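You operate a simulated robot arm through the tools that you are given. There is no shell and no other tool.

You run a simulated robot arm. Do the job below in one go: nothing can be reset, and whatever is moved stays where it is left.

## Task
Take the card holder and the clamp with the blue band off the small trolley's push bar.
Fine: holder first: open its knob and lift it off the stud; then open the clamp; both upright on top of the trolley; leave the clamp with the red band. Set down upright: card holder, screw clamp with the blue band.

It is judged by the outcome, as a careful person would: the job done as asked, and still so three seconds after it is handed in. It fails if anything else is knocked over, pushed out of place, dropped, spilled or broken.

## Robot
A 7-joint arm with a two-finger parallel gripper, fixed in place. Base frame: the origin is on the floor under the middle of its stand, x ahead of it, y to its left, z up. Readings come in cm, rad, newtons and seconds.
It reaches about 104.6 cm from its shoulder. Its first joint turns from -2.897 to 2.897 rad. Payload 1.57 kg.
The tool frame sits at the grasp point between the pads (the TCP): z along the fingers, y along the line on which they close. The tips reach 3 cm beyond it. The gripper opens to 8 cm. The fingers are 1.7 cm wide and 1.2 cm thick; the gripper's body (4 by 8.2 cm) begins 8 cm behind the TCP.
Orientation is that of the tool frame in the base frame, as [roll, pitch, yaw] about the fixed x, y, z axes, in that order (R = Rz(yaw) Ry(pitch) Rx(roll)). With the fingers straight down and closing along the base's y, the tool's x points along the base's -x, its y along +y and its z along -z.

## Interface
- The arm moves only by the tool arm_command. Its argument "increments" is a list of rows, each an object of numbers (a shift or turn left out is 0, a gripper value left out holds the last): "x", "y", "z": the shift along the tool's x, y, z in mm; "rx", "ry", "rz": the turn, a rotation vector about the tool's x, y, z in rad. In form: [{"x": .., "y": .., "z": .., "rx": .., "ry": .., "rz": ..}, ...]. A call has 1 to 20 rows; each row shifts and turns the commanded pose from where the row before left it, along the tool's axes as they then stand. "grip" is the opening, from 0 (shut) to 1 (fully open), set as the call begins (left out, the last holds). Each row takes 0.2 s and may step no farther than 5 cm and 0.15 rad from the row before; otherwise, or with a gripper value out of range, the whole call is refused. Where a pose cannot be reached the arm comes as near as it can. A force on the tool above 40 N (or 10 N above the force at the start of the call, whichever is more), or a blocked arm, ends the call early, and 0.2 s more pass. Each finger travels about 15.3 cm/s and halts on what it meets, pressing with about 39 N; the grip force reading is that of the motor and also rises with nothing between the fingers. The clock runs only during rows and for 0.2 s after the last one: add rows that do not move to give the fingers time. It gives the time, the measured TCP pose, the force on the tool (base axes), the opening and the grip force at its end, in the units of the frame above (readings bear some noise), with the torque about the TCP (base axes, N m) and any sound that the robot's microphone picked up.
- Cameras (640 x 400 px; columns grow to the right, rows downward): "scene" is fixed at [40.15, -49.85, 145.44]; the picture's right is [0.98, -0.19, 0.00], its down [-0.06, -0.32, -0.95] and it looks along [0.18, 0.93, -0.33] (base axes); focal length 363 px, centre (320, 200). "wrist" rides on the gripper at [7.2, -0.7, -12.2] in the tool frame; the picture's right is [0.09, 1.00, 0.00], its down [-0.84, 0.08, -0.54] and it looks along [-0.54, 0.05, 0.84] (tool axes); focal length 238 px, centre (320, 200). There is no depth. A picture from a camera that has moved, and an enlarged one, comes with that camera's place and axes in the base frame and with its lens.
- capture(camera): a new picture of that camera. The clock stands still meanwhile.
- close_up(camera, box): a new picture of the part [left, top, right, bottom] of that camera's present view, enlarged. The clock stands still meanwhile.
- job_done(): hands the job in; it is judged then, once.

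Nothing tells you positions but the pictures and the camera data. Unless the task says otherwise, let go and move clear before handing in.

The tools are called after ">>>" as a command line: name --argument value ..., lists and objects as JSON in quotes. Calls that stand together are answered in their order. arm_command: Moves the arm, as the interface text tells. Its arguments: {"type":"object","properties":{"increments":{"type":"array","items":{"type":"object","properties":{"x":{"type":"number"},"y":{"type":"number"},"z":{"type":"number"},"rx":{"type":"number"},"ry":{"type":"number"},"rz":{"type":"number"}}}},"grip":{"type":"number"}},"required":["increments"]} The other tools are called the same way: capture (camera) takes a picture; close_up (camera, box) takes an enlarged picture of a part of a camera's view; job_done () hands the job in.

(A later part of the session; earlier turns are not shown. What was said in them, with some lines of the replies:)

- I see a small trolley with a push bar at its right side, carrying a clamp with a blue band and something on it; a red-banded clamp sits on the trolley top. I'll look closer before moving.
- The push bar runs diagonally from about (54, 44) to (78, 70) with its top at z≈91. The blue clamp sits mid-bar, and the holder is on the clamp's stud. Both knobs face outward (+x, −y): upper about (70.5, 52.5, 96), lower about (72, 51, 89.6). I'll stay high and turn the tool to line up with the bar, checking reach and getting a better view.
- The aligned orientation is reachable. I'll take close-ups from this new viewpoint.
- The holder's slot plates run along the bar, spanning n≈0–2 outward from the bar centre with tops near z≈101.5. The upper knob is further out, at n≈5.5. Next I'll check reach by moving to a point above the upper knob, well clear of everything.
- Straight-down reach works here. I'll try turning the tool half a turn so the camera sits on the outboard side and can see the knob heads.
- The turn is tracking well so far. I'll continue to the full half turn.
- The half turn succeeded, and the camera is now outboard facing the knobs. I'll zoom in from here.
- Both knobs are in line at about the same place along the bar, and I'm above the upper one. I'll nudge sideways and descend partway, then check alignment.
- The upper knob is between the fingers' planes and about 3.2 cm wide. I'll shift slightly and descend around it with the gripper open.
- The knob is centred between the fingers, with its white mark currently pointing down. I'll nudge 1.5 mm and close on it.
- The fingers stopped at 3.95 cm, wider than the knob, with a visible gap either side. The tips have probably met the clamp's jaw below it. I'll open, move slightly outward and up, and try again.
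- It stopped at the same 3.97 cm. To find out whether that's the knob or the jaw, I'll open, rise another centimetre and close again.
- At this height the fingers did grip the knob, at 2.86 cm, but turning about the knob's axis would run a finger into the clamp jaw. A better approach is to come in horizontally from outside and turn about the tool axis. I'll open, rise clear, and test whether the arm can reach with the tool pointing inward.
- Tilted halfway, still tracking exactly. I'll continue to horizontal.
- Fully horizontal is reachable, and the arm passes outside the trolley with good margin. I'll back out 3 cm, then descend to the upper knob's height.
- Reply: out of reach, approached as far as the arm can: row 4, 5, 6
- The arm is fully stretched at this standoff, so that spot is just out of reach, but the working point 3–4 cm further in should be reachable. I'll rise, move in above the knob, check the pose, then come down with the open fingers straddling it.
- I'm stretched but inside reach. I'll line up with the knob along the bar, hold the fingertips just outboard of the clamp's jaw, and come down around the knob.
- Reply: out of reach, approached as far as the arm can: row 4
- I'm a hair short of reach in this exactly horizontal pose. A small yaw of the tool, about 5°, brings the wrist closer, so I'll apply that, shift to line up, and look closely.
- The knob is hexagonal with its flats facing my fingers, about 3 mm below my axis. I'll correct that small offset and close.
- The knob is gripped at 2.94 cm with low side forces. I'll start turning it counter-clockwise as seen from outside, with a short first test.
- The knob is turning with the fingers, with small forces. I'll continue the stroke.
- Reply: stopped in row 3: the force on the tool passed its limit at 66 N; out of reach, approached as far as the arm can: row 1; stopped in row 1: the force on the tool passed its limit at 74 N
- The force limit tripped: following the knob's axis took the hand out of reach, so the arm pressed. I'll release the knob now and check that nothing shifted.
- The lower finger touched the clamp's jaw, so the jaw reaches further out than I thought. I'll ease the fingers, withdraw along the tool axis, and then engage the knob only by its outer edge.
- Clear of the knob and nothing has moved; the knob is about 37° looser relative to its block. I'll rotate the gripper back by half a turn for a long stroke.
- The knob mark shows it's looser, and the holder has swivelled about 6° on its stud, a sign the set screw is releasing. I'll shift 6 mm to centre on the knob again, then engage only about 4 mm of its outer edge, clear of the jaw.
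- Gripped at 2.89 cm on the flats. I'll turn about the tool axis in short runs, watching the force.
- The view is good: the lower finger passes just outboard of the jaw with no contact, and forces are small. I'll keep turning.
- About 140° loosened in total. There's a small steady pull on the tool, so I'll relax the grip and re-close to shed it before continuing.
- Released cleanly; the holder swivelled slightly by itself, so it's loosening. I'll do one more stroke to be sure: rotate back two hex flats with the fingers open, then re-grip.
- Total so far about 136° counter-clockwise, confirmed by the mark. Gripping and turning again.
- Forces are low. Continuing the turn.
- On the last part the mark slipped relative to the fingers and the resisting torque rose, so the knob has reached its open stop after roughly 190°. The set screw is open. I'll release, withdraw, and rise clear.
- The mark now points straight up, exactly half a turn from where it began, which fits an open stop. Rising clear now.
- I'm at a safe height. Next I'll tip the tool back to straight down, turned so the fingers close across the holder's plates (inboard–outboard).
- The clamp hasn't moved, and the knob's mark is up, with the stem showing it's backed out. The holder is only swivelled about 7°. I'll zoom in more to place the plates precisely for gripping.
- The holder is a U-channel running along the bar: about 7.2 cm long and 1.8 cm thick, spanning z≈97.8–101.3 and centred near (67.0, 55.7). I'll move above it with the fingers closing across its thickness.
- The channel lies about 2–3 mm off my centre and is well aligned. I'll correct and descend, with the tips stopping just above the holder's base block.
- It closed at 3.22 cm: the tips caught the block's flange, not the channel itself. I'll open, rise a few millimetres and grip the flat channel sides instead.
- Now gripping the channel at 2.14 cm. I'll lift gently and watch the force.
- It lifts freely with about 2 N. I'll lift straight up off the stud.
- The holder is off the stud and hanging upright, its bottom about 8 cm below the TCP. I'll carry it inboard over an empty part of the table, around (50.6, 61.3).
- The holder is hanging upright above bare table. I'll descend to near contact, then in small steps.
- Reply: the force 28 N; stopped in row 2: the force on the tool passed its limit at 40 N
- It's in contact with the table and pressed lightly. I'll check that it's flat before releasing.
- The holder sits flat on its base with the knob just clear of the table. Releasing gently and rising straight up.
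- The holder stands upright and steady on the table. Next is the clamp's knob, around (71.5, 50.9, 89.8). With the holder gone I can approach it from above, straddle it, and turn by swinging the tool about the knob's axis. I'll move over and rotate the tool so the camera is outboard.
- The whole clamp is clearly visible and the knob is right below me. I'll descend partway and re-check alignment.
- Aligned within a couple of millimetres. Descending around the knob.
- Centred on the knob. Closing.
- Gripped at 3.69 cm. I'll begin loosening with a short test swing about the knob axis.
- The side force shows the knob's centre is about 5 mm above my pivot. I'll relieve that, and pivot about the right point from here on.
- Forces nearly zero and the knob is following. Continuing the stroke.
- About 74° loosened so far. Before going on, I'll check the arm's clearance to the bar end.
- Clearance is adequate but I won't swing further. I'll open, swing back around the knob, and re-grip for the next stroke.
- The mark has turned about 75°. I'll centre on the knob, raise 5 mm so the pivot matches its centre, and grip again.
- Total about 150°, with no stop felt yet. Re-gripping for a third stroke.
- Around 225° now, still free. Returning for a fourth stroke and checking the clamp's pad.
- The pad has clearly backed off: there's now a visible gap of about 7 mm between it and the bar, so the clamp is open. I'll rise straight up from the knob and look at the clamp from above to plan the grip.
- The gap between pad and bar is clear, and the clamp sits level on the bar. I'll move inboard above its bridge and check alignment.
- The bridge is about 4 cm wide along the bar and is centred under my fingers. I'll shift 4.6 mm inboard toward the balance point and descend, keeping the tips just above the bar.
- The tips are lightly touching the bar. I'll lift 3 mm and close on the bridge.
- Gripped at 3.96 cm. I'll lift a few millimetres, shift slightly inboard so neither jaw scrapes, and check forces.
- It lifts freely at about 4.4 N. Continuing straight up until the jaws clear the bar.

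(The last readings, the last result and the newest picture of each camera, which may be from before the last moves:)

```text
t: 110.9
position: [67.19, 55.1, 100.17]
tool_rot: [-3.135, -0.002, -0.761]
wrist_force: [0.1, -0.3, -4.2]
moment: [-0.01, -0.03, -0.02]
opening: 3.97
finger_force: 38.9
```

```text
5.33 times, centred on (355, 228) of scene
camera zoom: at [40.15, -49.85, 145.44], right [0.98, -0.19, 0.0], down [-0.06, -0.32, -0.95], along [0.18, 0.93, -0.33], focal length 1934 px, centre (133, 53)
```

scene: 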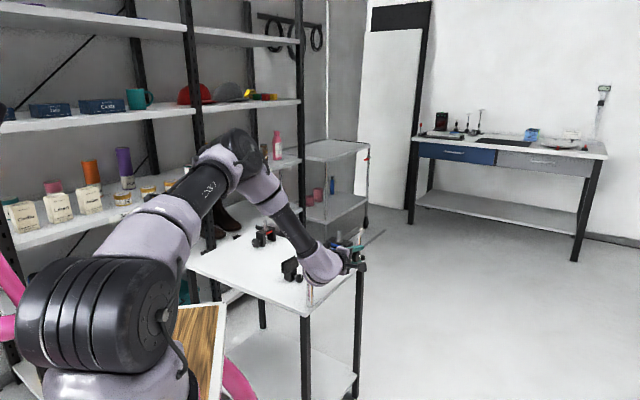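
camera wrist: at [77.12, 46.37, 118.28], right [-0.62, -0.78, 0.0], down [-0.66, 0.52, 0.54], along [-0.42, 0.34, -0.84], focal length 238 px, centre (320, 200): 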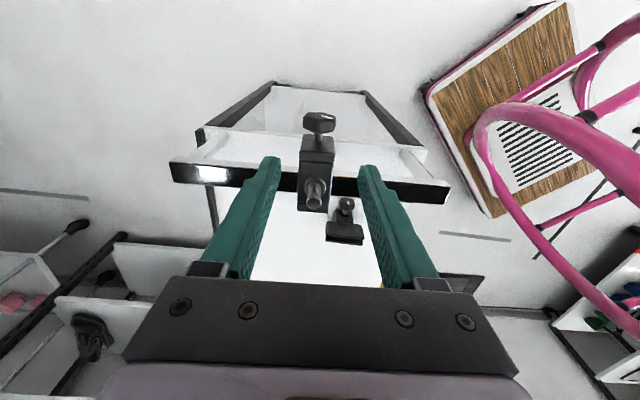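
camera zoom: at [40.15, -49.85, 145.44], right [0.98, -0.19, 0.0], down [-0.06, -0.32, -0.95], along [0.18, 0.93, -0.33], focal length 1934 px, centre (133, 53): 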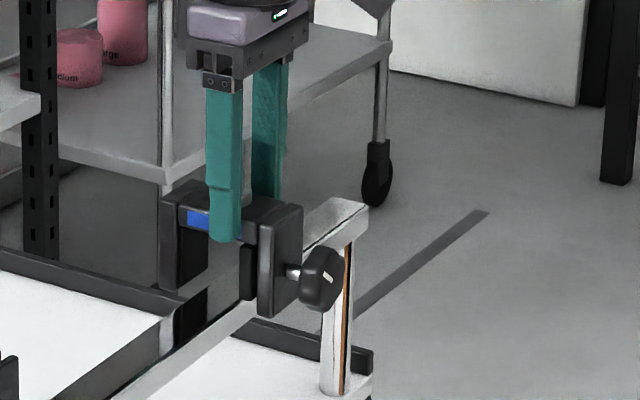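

>>> arm_command --increments '[{"z": -30}, {"z": -40}, {"z": -30}, {}]'

>>> arm_command --increments '[{"x": -42, "y": -6}, {"x": -42, "y": -6}, {"x": -43, "y": -6}, {"x": -43, "y": -6}, {"x": -43, "y": -6}, {}]'

>>> capture --camera "scene"

>>> capture --camera "wrist"

```text
t: 111.9
position: [67.18, 55.06, 110.16]
tool_rot: [-3.135, -0.001, -0.761]
wrist_force: [0.0, -0.7, -4.0]
moment: [-0.01, -0.03, 0.04]
opening: 3.96
finger_force: 39.3
```

```text
t: 113.3
position: [47.59, 67.53, 109.99]
tool_rot: [-3.136, -0.001, -0.76]
wrist_force: [-0.4, 0.5, -4.5]
moment: [-0.02, -0.07, -0.03]
opening: 3.98
finger_force: 39.4
out of reach, approached as far as the arm can: row 2, 3, 4, 5
```

```text
taken
```

scene: 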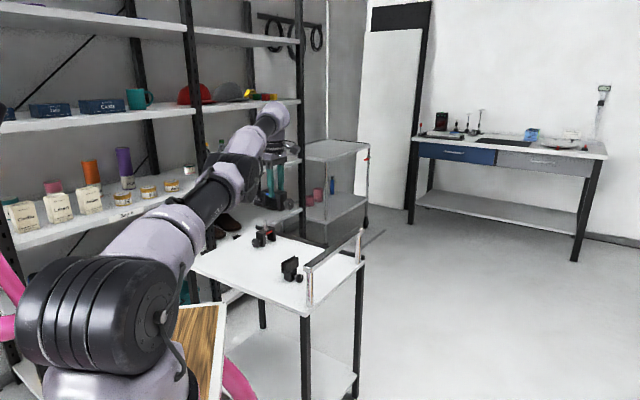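

```text
taken
camera wrist: at [53.34, 63.03, 122.24], right [-0.62, -0.79, 0.0], down [-0.66, 0.52, 0.54], along [-0.42, 0.34, -0.84], focal length 238 px, centre (320, 200)
```

wrist: 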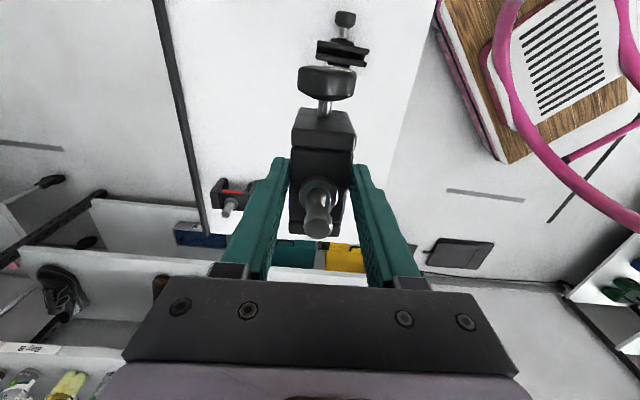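

The arm hit a joint limit with this tool yaw, so it stopped short, but the clamp is still held firmly. I'll turn the wrist back about 46° to relax it, then go to a clear spot near (46.5, 73.5), away from the holder and the red clamp.

>>> arm_command --increments '[{"rz": 0.1}, {"rz": 0.1}, {"rz": 0.1}, {"rz": 0.1}, {"rz": 0.1}, {"rz": 0.1}, {"rz": 0.1}, {"rz": 0.1}, {}]'

>>> arm_command --increments '[{"x": -30, "y": 5}, {"x": -30, "y": 6}, {}]'

>>> capture --camera "wrist"

>>> capture --camera "scene"

```text
t: 115.3
position: [47.63, 67.7, 110.05]
tool_rot: [-3.137, 0.001, -1.562]
wrist_force: [-0.3, -0.3, -4.3]
moment: [-0.01, 0.02, -0.02]
opening: 3.95
finger_force: 39.4
```

```text
t: 116.1
position: [44.71, 68.64, 109.57]
tool_rot: [-3.14, 0.004, -1.562]
wrist_force: [0.0, 0.2, -4.3]
moment: [-0.02, 0.01, 0.0]
opening: 3.98
finger_force: 39.4
out of reach, approached as far as the arm can: row 1, 2
```

```text
taken
camera wrist: at [45.56, 61.38, 121.74], right [-0.99, -0.1, 0.0], down [-0.09, 0.83, 0.54], along [-0.05, 0.54, -0.84], focal length 238 px, centre (320, 200)
```

wrist: 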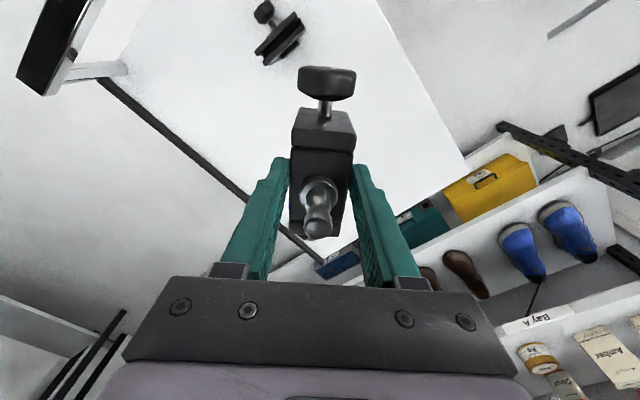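

```text
taken
```

scene: 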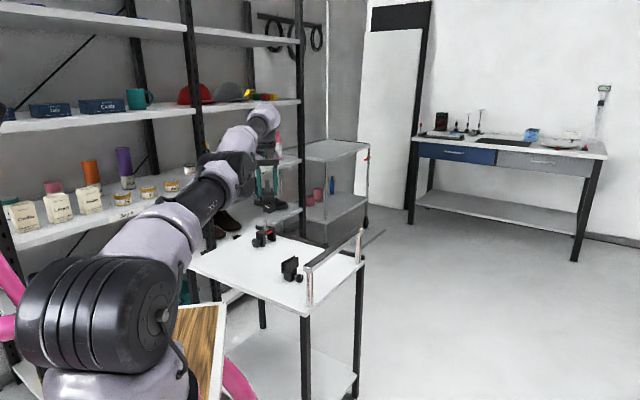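

That spot is beyond reach at this height, so I'll use a closer clear spot near (42, 68), still well inside the table edge. I'll move there and descend most of the way.

>>> arm_command --increments '[{"x": 6, "y": 27}, {"z": 40}, {"z": 40}, {"z": 40}, {"z": 40}, {"z": 20}, {}]'

>>> capture --camera "wrist"

>>> close_up --camera "scene" --box '[210, 200, 330, 300]'

```text
t: 117.7
position: [42.64, 69.96, 91.85]
tool_rot: [-3.138, 0.004, -1.561]
wrist_force: [-0.9, 0.6, -4.6]
moment: [-0.03, 0.01, -0.01]
opening: 3.96
finger_force: 39.0
out of reach, approached as far as the arm can: row 1, 2, 3
```

```text
taken
camera wrist: at [43.53, 62.77, 103.99], right [-0.99, -0.1, 0.0], down [-0.09, 0.83, 0.54], along [-0.05, 0.54, -0.84], focal length 238 px, centre (320, 200)
```

wrist: 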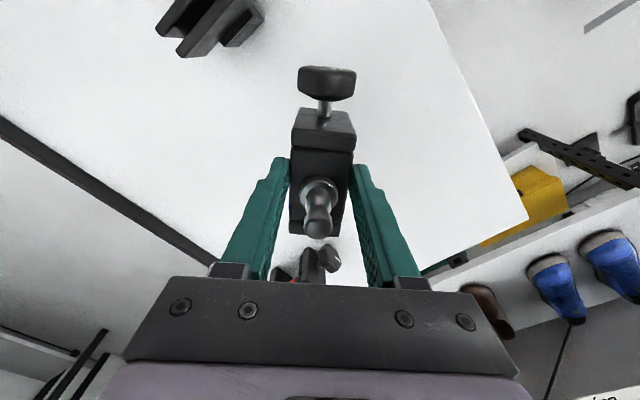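

```text
4.00 times, centred on (270, 250) of scene
camera zoom: at [40.15, -49.85, 145.44], right [0.98, -0.19, 0.0], down [-0.06, -0.32, -0.95], along [0.18, 0.93, -0.33], focal length 1450 px, centre (520, 0)
```

zoom: 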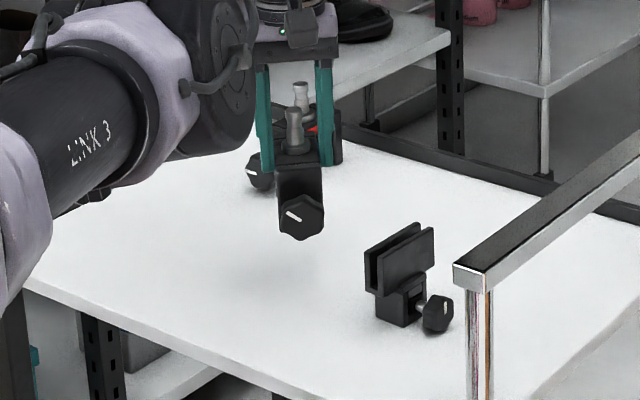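

The clamp hangs upright above bare table at about (42.6, 70), clear of both the holder and the red clamp. Descending slowly.

>>> arm_command --increments '[{"z": 20}, {"z": 15}, {"z": 8}, {}]'

>>> close_up --camera "scene" --box '[240, 210, 320, 280]'

```text
t: 118.7
position: [42.61, 69.97, 87.53]
tool_rot: [-3.135, 0.006, -1.56]
wrist_force: [-0.6, 0.4, -4.4]
moment: [-0.07, -0.02, 0.02]
opening: 3.98
finger_force: 39.3
```

```text
5.71 times, centred on (280, 245) of scene
camera zoom: at [40.15, -49.85, 145.44], right [0.98, -0.19, 0.0], down [-0.06, -0.32, -0.95], along [0.18, 0.93, -0.33], focal length 2072 px, centre (549, -57)
```

zoom: 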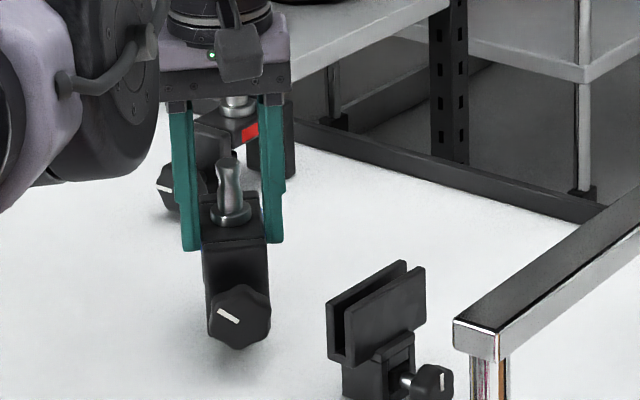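

>>> arm_command --increments '[{"z": 4}, {"z": 4}, {}]'

```text
t: 119.5
position: [42.6, 69.96, 87.12]
tool_rot: [-3.14, 0.003, -1.561]
wrist_force: [-0.2, 0.6, -3.9]
moment: [-0.05, -0.01, 0.0]
opening: 3.95
finger_force: 39.1
out of reach, approached as far as the arm can: row 2
```

At this height the limit is again reach, so I'll shift 2–3 cm toward the robot and continue down.

>>> arm_command --increments '[{"x": 10, "y": 8}, {"x": 12, "y": 8}, {}]'

>>> arm_command --increments '[{"z": 4}, {"z": 3}, {}]'

```text
t: 120.3
position: [41.8, 69.7, 86.96]
tool_rot: [-3.138, 0.003, -1.561]
wrist_force: [0.6, 0.6, -3.6]
moment: [-0.02, 0.0, -0.01]
opening: 3.98
finger_force: 39.0
out of reach, approached as far as the arm can: row 1, 2
```

```text
t: 121.1
position: [41.75, 69.8, 86.23]
tool_rot: [-3.139, 0.003, -1.56]
wrist_force: [0.1, -0.6, -3.6]
moment: [-0.01, 0.0, 0.0]
opening: 3.96
finger_force: 38.9
```

>>> arm_command --increments '[{"z": 3}, {}]'

```text
t: 121.7
position: [41.56, 69.78, 85.99]
tool_rot: [-3.138, 0.0, -1.558]
wrist_force: [-0.6, 0.3, -3.5]
moment: [0.0, 0.01, -0.03]
opening: 3.95
finger_force: 39.6
```

>>> arm_command --increments '[{"z": 3}, {}]'

>>> close_up --camera "scene" --box '[240, 210, 320, 280]'

```text
t: 122.3
position: [41.81, 69.76, 85.82]
tool_rot: [-3.136, 0.006, -1.563]
wrist_force: [2.0, -2.4, 8.1]
moment: [-0.67, 0.15, 0.08]
opening: 3.95
finger_force: 39.2
```

```text
5.71 times, centred on (280, 245) of scene
camera zoom: at [40.15, -49.85, 145.44], right [0.98, -0.19, 0.0], down [-0.06, -0.32, -0.95], along [0.18, 0.93, -0.33], focal length 2072 px, centre (549, -57)
```

zoom: 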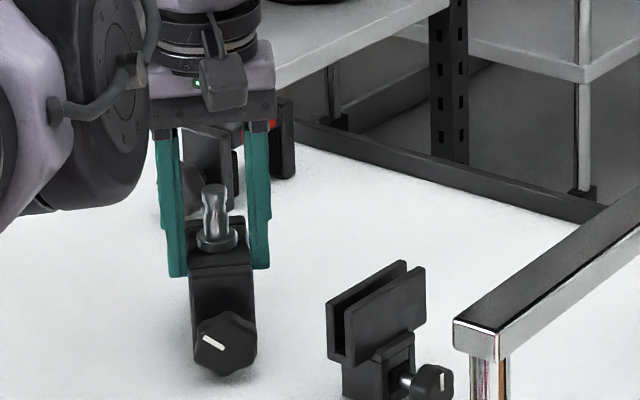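

>>> close_up --camera "scene" --box '[255, 235, 295, 280]'

>>> close_up --camera "wrist" --box '[230, 50, 410, 280]'

```text
8.89 times, centred on (275, 258) of scene
camera zoom: at [40.15, -49.85, 145.44], right [0.98, -0.19, 0.0], down [-0.06, -0.32, -0.95], along [0.18, 0.93, -0.33], focal length 3223 px, centre (720, -311)
```

zoom: 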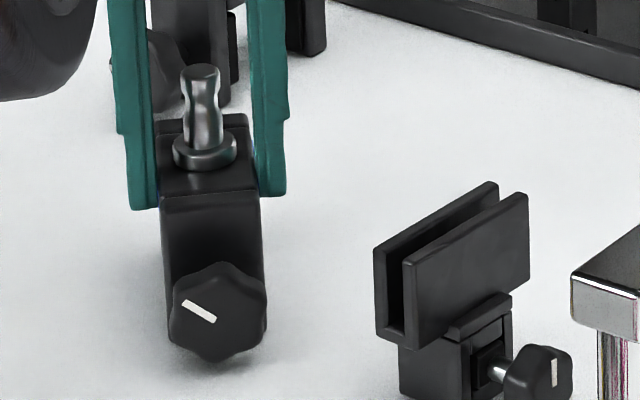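

```text
1.74 times, centred on (320, 165) of wrist
camera zoom: at [42.5, 62.6, 97.97], right [-0.99, -0.1, -0.01], down [-0.09, 0.83, 0.55], along [-0.05, 0.54, -0.84], focal length 414 px, centre (320, 261)
```

zoom: 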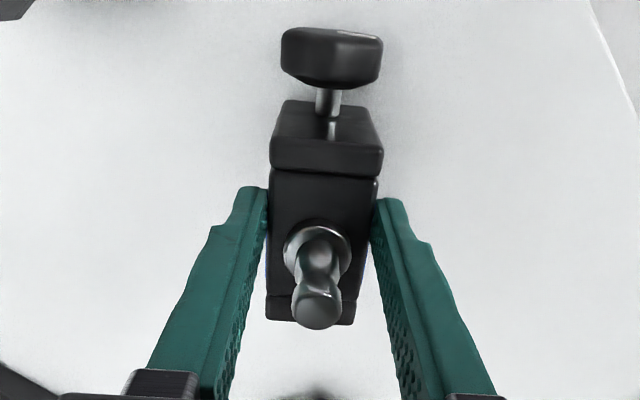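

One jaw touched first. I'll press down another millimetre or two so both jaws seat.

>>> arm_command --increments '[{"z": 1.5}, {}]'

```text
t: 122.9
position: [41.75, 69.78, 85.74]
tool_rot: [-3.137, 0.006, -1.559]
wrist_force: [4.8, -1.2, 23.0]
moment: [-0.81, -0.02, 0.08]
opening: 3.95
finger_force: 38.6
```

Seated with light pressure. I'll ease the pressure off, then open the fingers.

>>> arm_command --increments '[{"z": -1.0}, {}]'

>>> arm_command --increments '[{}, {}, {}]' --grip 0.62

>>> close_up --camera "scene" --box '[255, 235, 295, 280]'

>>> close_up --camera "wrist" --box '[230, 50, 410, 280]'

```text
t: 123.5
position: [41.7, 69.85, 85.89]
tool_rot: [-3.137, 0.005, -1.56]
wrist_force: [4.2, 8.6, 22.1]
moment: [-0.01, -0.15, 0.05]
opening: 3.98
finger_force: 38.9
```

```text
t: 124.3
position: [41.83, 69.81, 85.6]
tool_rot: [-3.14, 0.003, -1.562]
wrist_force: [-0.1, -0.2, -0.8]
moment: [0.01, -0.01, 0.0]
opening: 4.95
finger_force: 0.1
```

```text
8.89 times, centred on (275, 258) of scene
camera zoom: at [40.15, -49.85, 145.44], right [0.98, -0.19, 0.0], down [-0.06, -0.32, -0.95], along [0.18, 0.93, -0.33], focal length 3223 px, centre (720, -311)
```

zoom: 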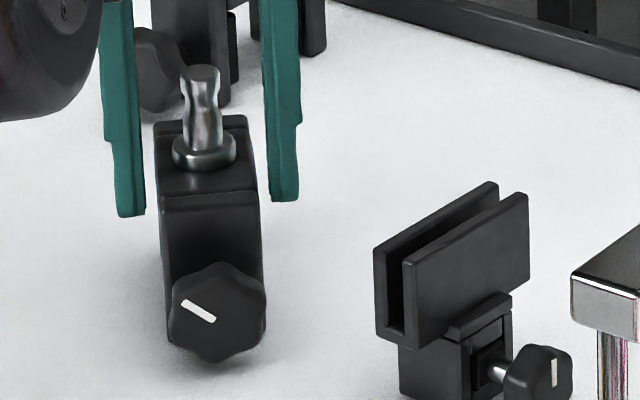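

```text
1.74 times, centred on (320, 165) of wrist
camera zoom: at [42.51, 62.53, 97.77], right [-0.99, -0.1, 0.0], down [-0.09, 0.83, 0.54], along [-0.05, 0.54, -0.84], focal length 414 px, centre (320, 261)
```

zoom: 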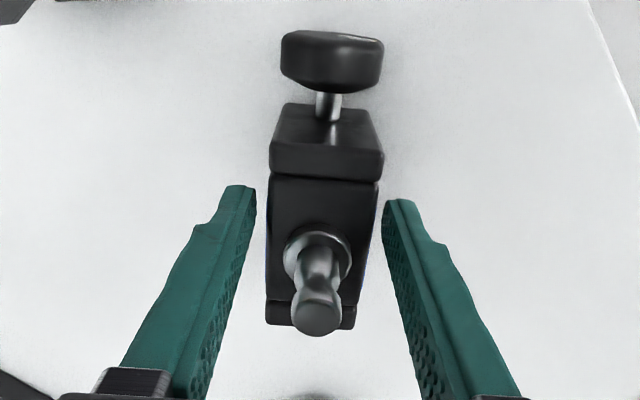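

The clamp stands upright on both jaws. I'll rise straight up in modest steps, watching for sideways deviation.

>>> arm_command --increments '[{"z": -10}, {"z": -15}, {"z": -15}, {"z": -15}, {}]'

```text
t: 125.5
position: [41.89, 70.06, 91.27]
tool_rot: [-3.137, 0.0, -1.564]
wrist_force: [0.3, -0.7, -0.1]
moment: [0.0, 0.01, 0.01]
opening: 4.95
finger_force: 0.1
out of reach, approached as far as the arm can: row 4
```

>>> arm_command --increments '[{"x": 0.5, "y": -1.5, "z": -15}, {"x": 0.5, "y": -1.5, "z": -15}, {"x": 2, "y": -3, "z": -25}, {}]'

>>> capture --camera "wrist"

>>> capture --camera "scene"

```text
t: 126.5
position: [42.4, 70.16, 96.7]
tool_rot: [-3.138, 0.0, -1.562]
wrist_force: [-0.6, 0.2, -0.7]
moment: [0.0, -0.03, 0.01]
opening: 4.94
finger_force: 0.1
out of reach, approached as far as the arm can: row 3
```

```text
taken
camera wrist: at [43.23, 62.9, 108.86], right [-0.99, -0.1, 0.0], down [-0.09, 0.84, 0.54], along [-0.05, 0.54, -0.84], focal length 238 px, centre (320, 200)
```

wrist: 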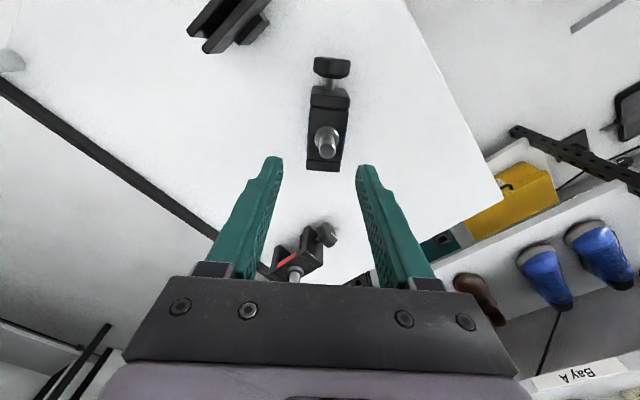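

```text
taken
```

scene: 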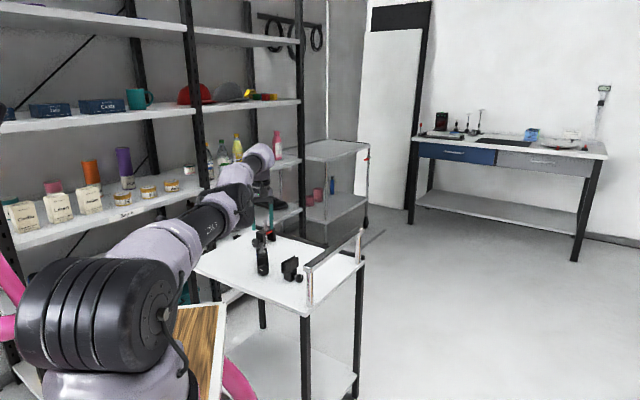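

The fingers are above the clamp's stud. I'll continue up and away toward open space.

>>> arm_command --increments '[{"x": 5, "y": -12, "z": -25}, {"x": 6, "y": -13, "z": -30}, {"x": 7, "y": -14, "z": -30}, {"x": 7, "y": -12, "z": -30}, {}]'

>>> close_up --camera "scene" --box '[220, 210, 380, 310]'

>>> capture --camera "wrist"

```text
t: 127.7
position: [47.64, 67.78, 108.14]
tool_rot: [-3.138, 0.0, -1.56]
wrist_force: [1.6, 0.5, -0.5]
moment: [-0.03, -0.02, -0.01]
opening: 4.98
finger_force: 0.1
```

```text
4.00 times, centred on (300, 260) of scene
camera zoom: at [40.15, -49.85, 145.44], right [0.98, -0.19, 0.0], down [-0.06, -0.32, -0.95], along [0.18, 0.93, -0.33], focal length 1450 px, centre (400, -40)
```

zoom: 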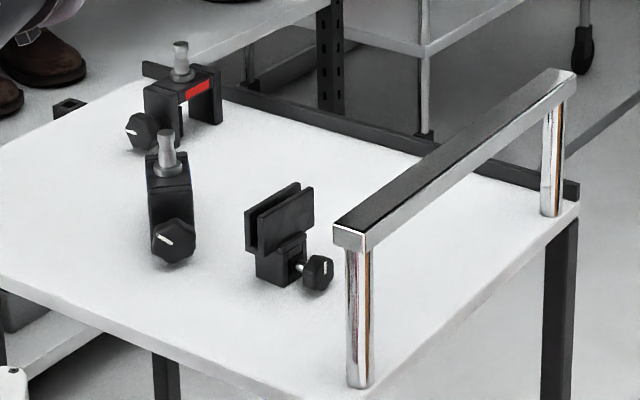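

```text
taken
camera wrist: at [48.41, 60.51, 120.3], right [-0.99, -0.1, 0.0], down [-0.09, 0.84, 0.54], along [-0.05, 0.54, -0.84], focal length 238 px, centre (320, 200)
```

wrist: 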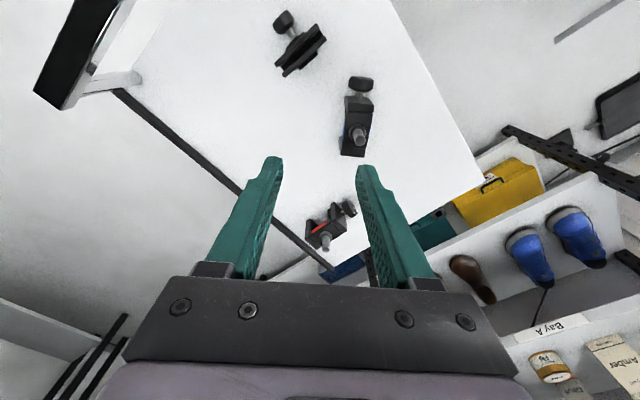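

The holder and the blue-banded clamp both stand upright on the trolley top, the red-banded clamp is untouched, and the push bar is empty. I'll move the arm a bit further clear and take a final look.

>>> arm_command --increments '[{"x": 20, "z": -25}, {"x": 35, "z": -25}, {"x": 40, "z": -20}, {}, {}, {}]'

>>> capture --camera "scene"

>>> close_up --camera "scene" --box '[230, 220, 340, 300]'

```text
t: 129.1
position: [50.13, 65.07, 116.59]
tool_rot: [-3.139, 0.002, -1.56]
wrist_force: [0.2, -0.7, 0.3]
moment: [0.0, 0.01, -0.03]
opening: 4.95
finger_force: 0.1
out of reach, approached as far as the arm can: row 1, 2, 3
```

```text
taken
```

scene: 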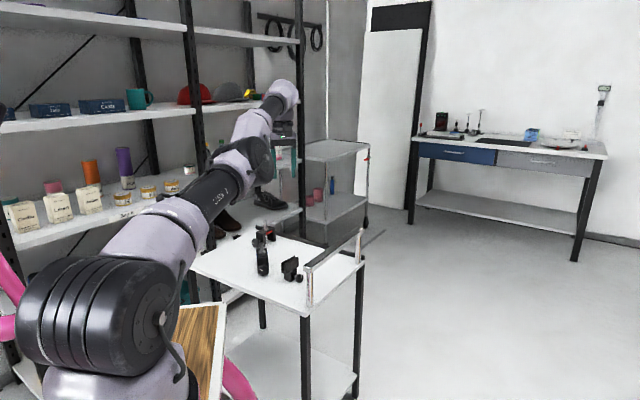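

```text
5.00 times, centred on (285, 260) of scene
camera zoom: at [40.15, -49.85, 145.44], right [0.98, -0.19, 0.0], down [-0.06, -0.32, -0.95], along [0.18, 0.93, -0.33], focal length 1813 px, centre (495, -100)
```

zoom: 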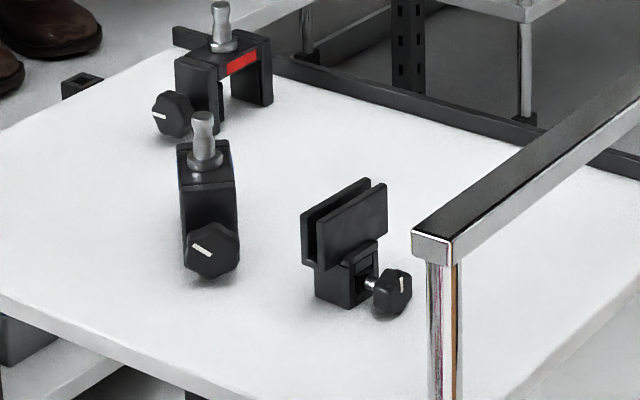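

The card holder and the blue-banded clamp both stand upright and still on top of the trolley. The red-banded clamp is where it was, nothing else has been disturbed, and the arm is clear and empty. Handing in.

>>> job_done

```text
The job is handed in.
```

The card holder and the blue-banded clamp are off the push bar, and both stand upright on top of the trolley. In the last pictures before hand-in they were standing still.

- **Card holder:** I opened its knob about half a turn until it reached a stop. The holder then lifted off the stud freely.
- **Blue-banded clamp:** I opened its knob roughly 225°, until a gap of about 7 mm showed between the pad and the bar. I then lifted it straight off and set it on its jaws with the stud up.
- **Red-banded clamp:** it was not touched and is where it was.

While I was opening the holder's knob, a finger caught the clamp's jaw and the force limit tripped twice, at 66 N and 74 N. The holder swivelled about 7° on its stud, and I saw no other movement or damage.

The gripper is empty and clear, above the trolley. In the last pictures nothing else was out of place.
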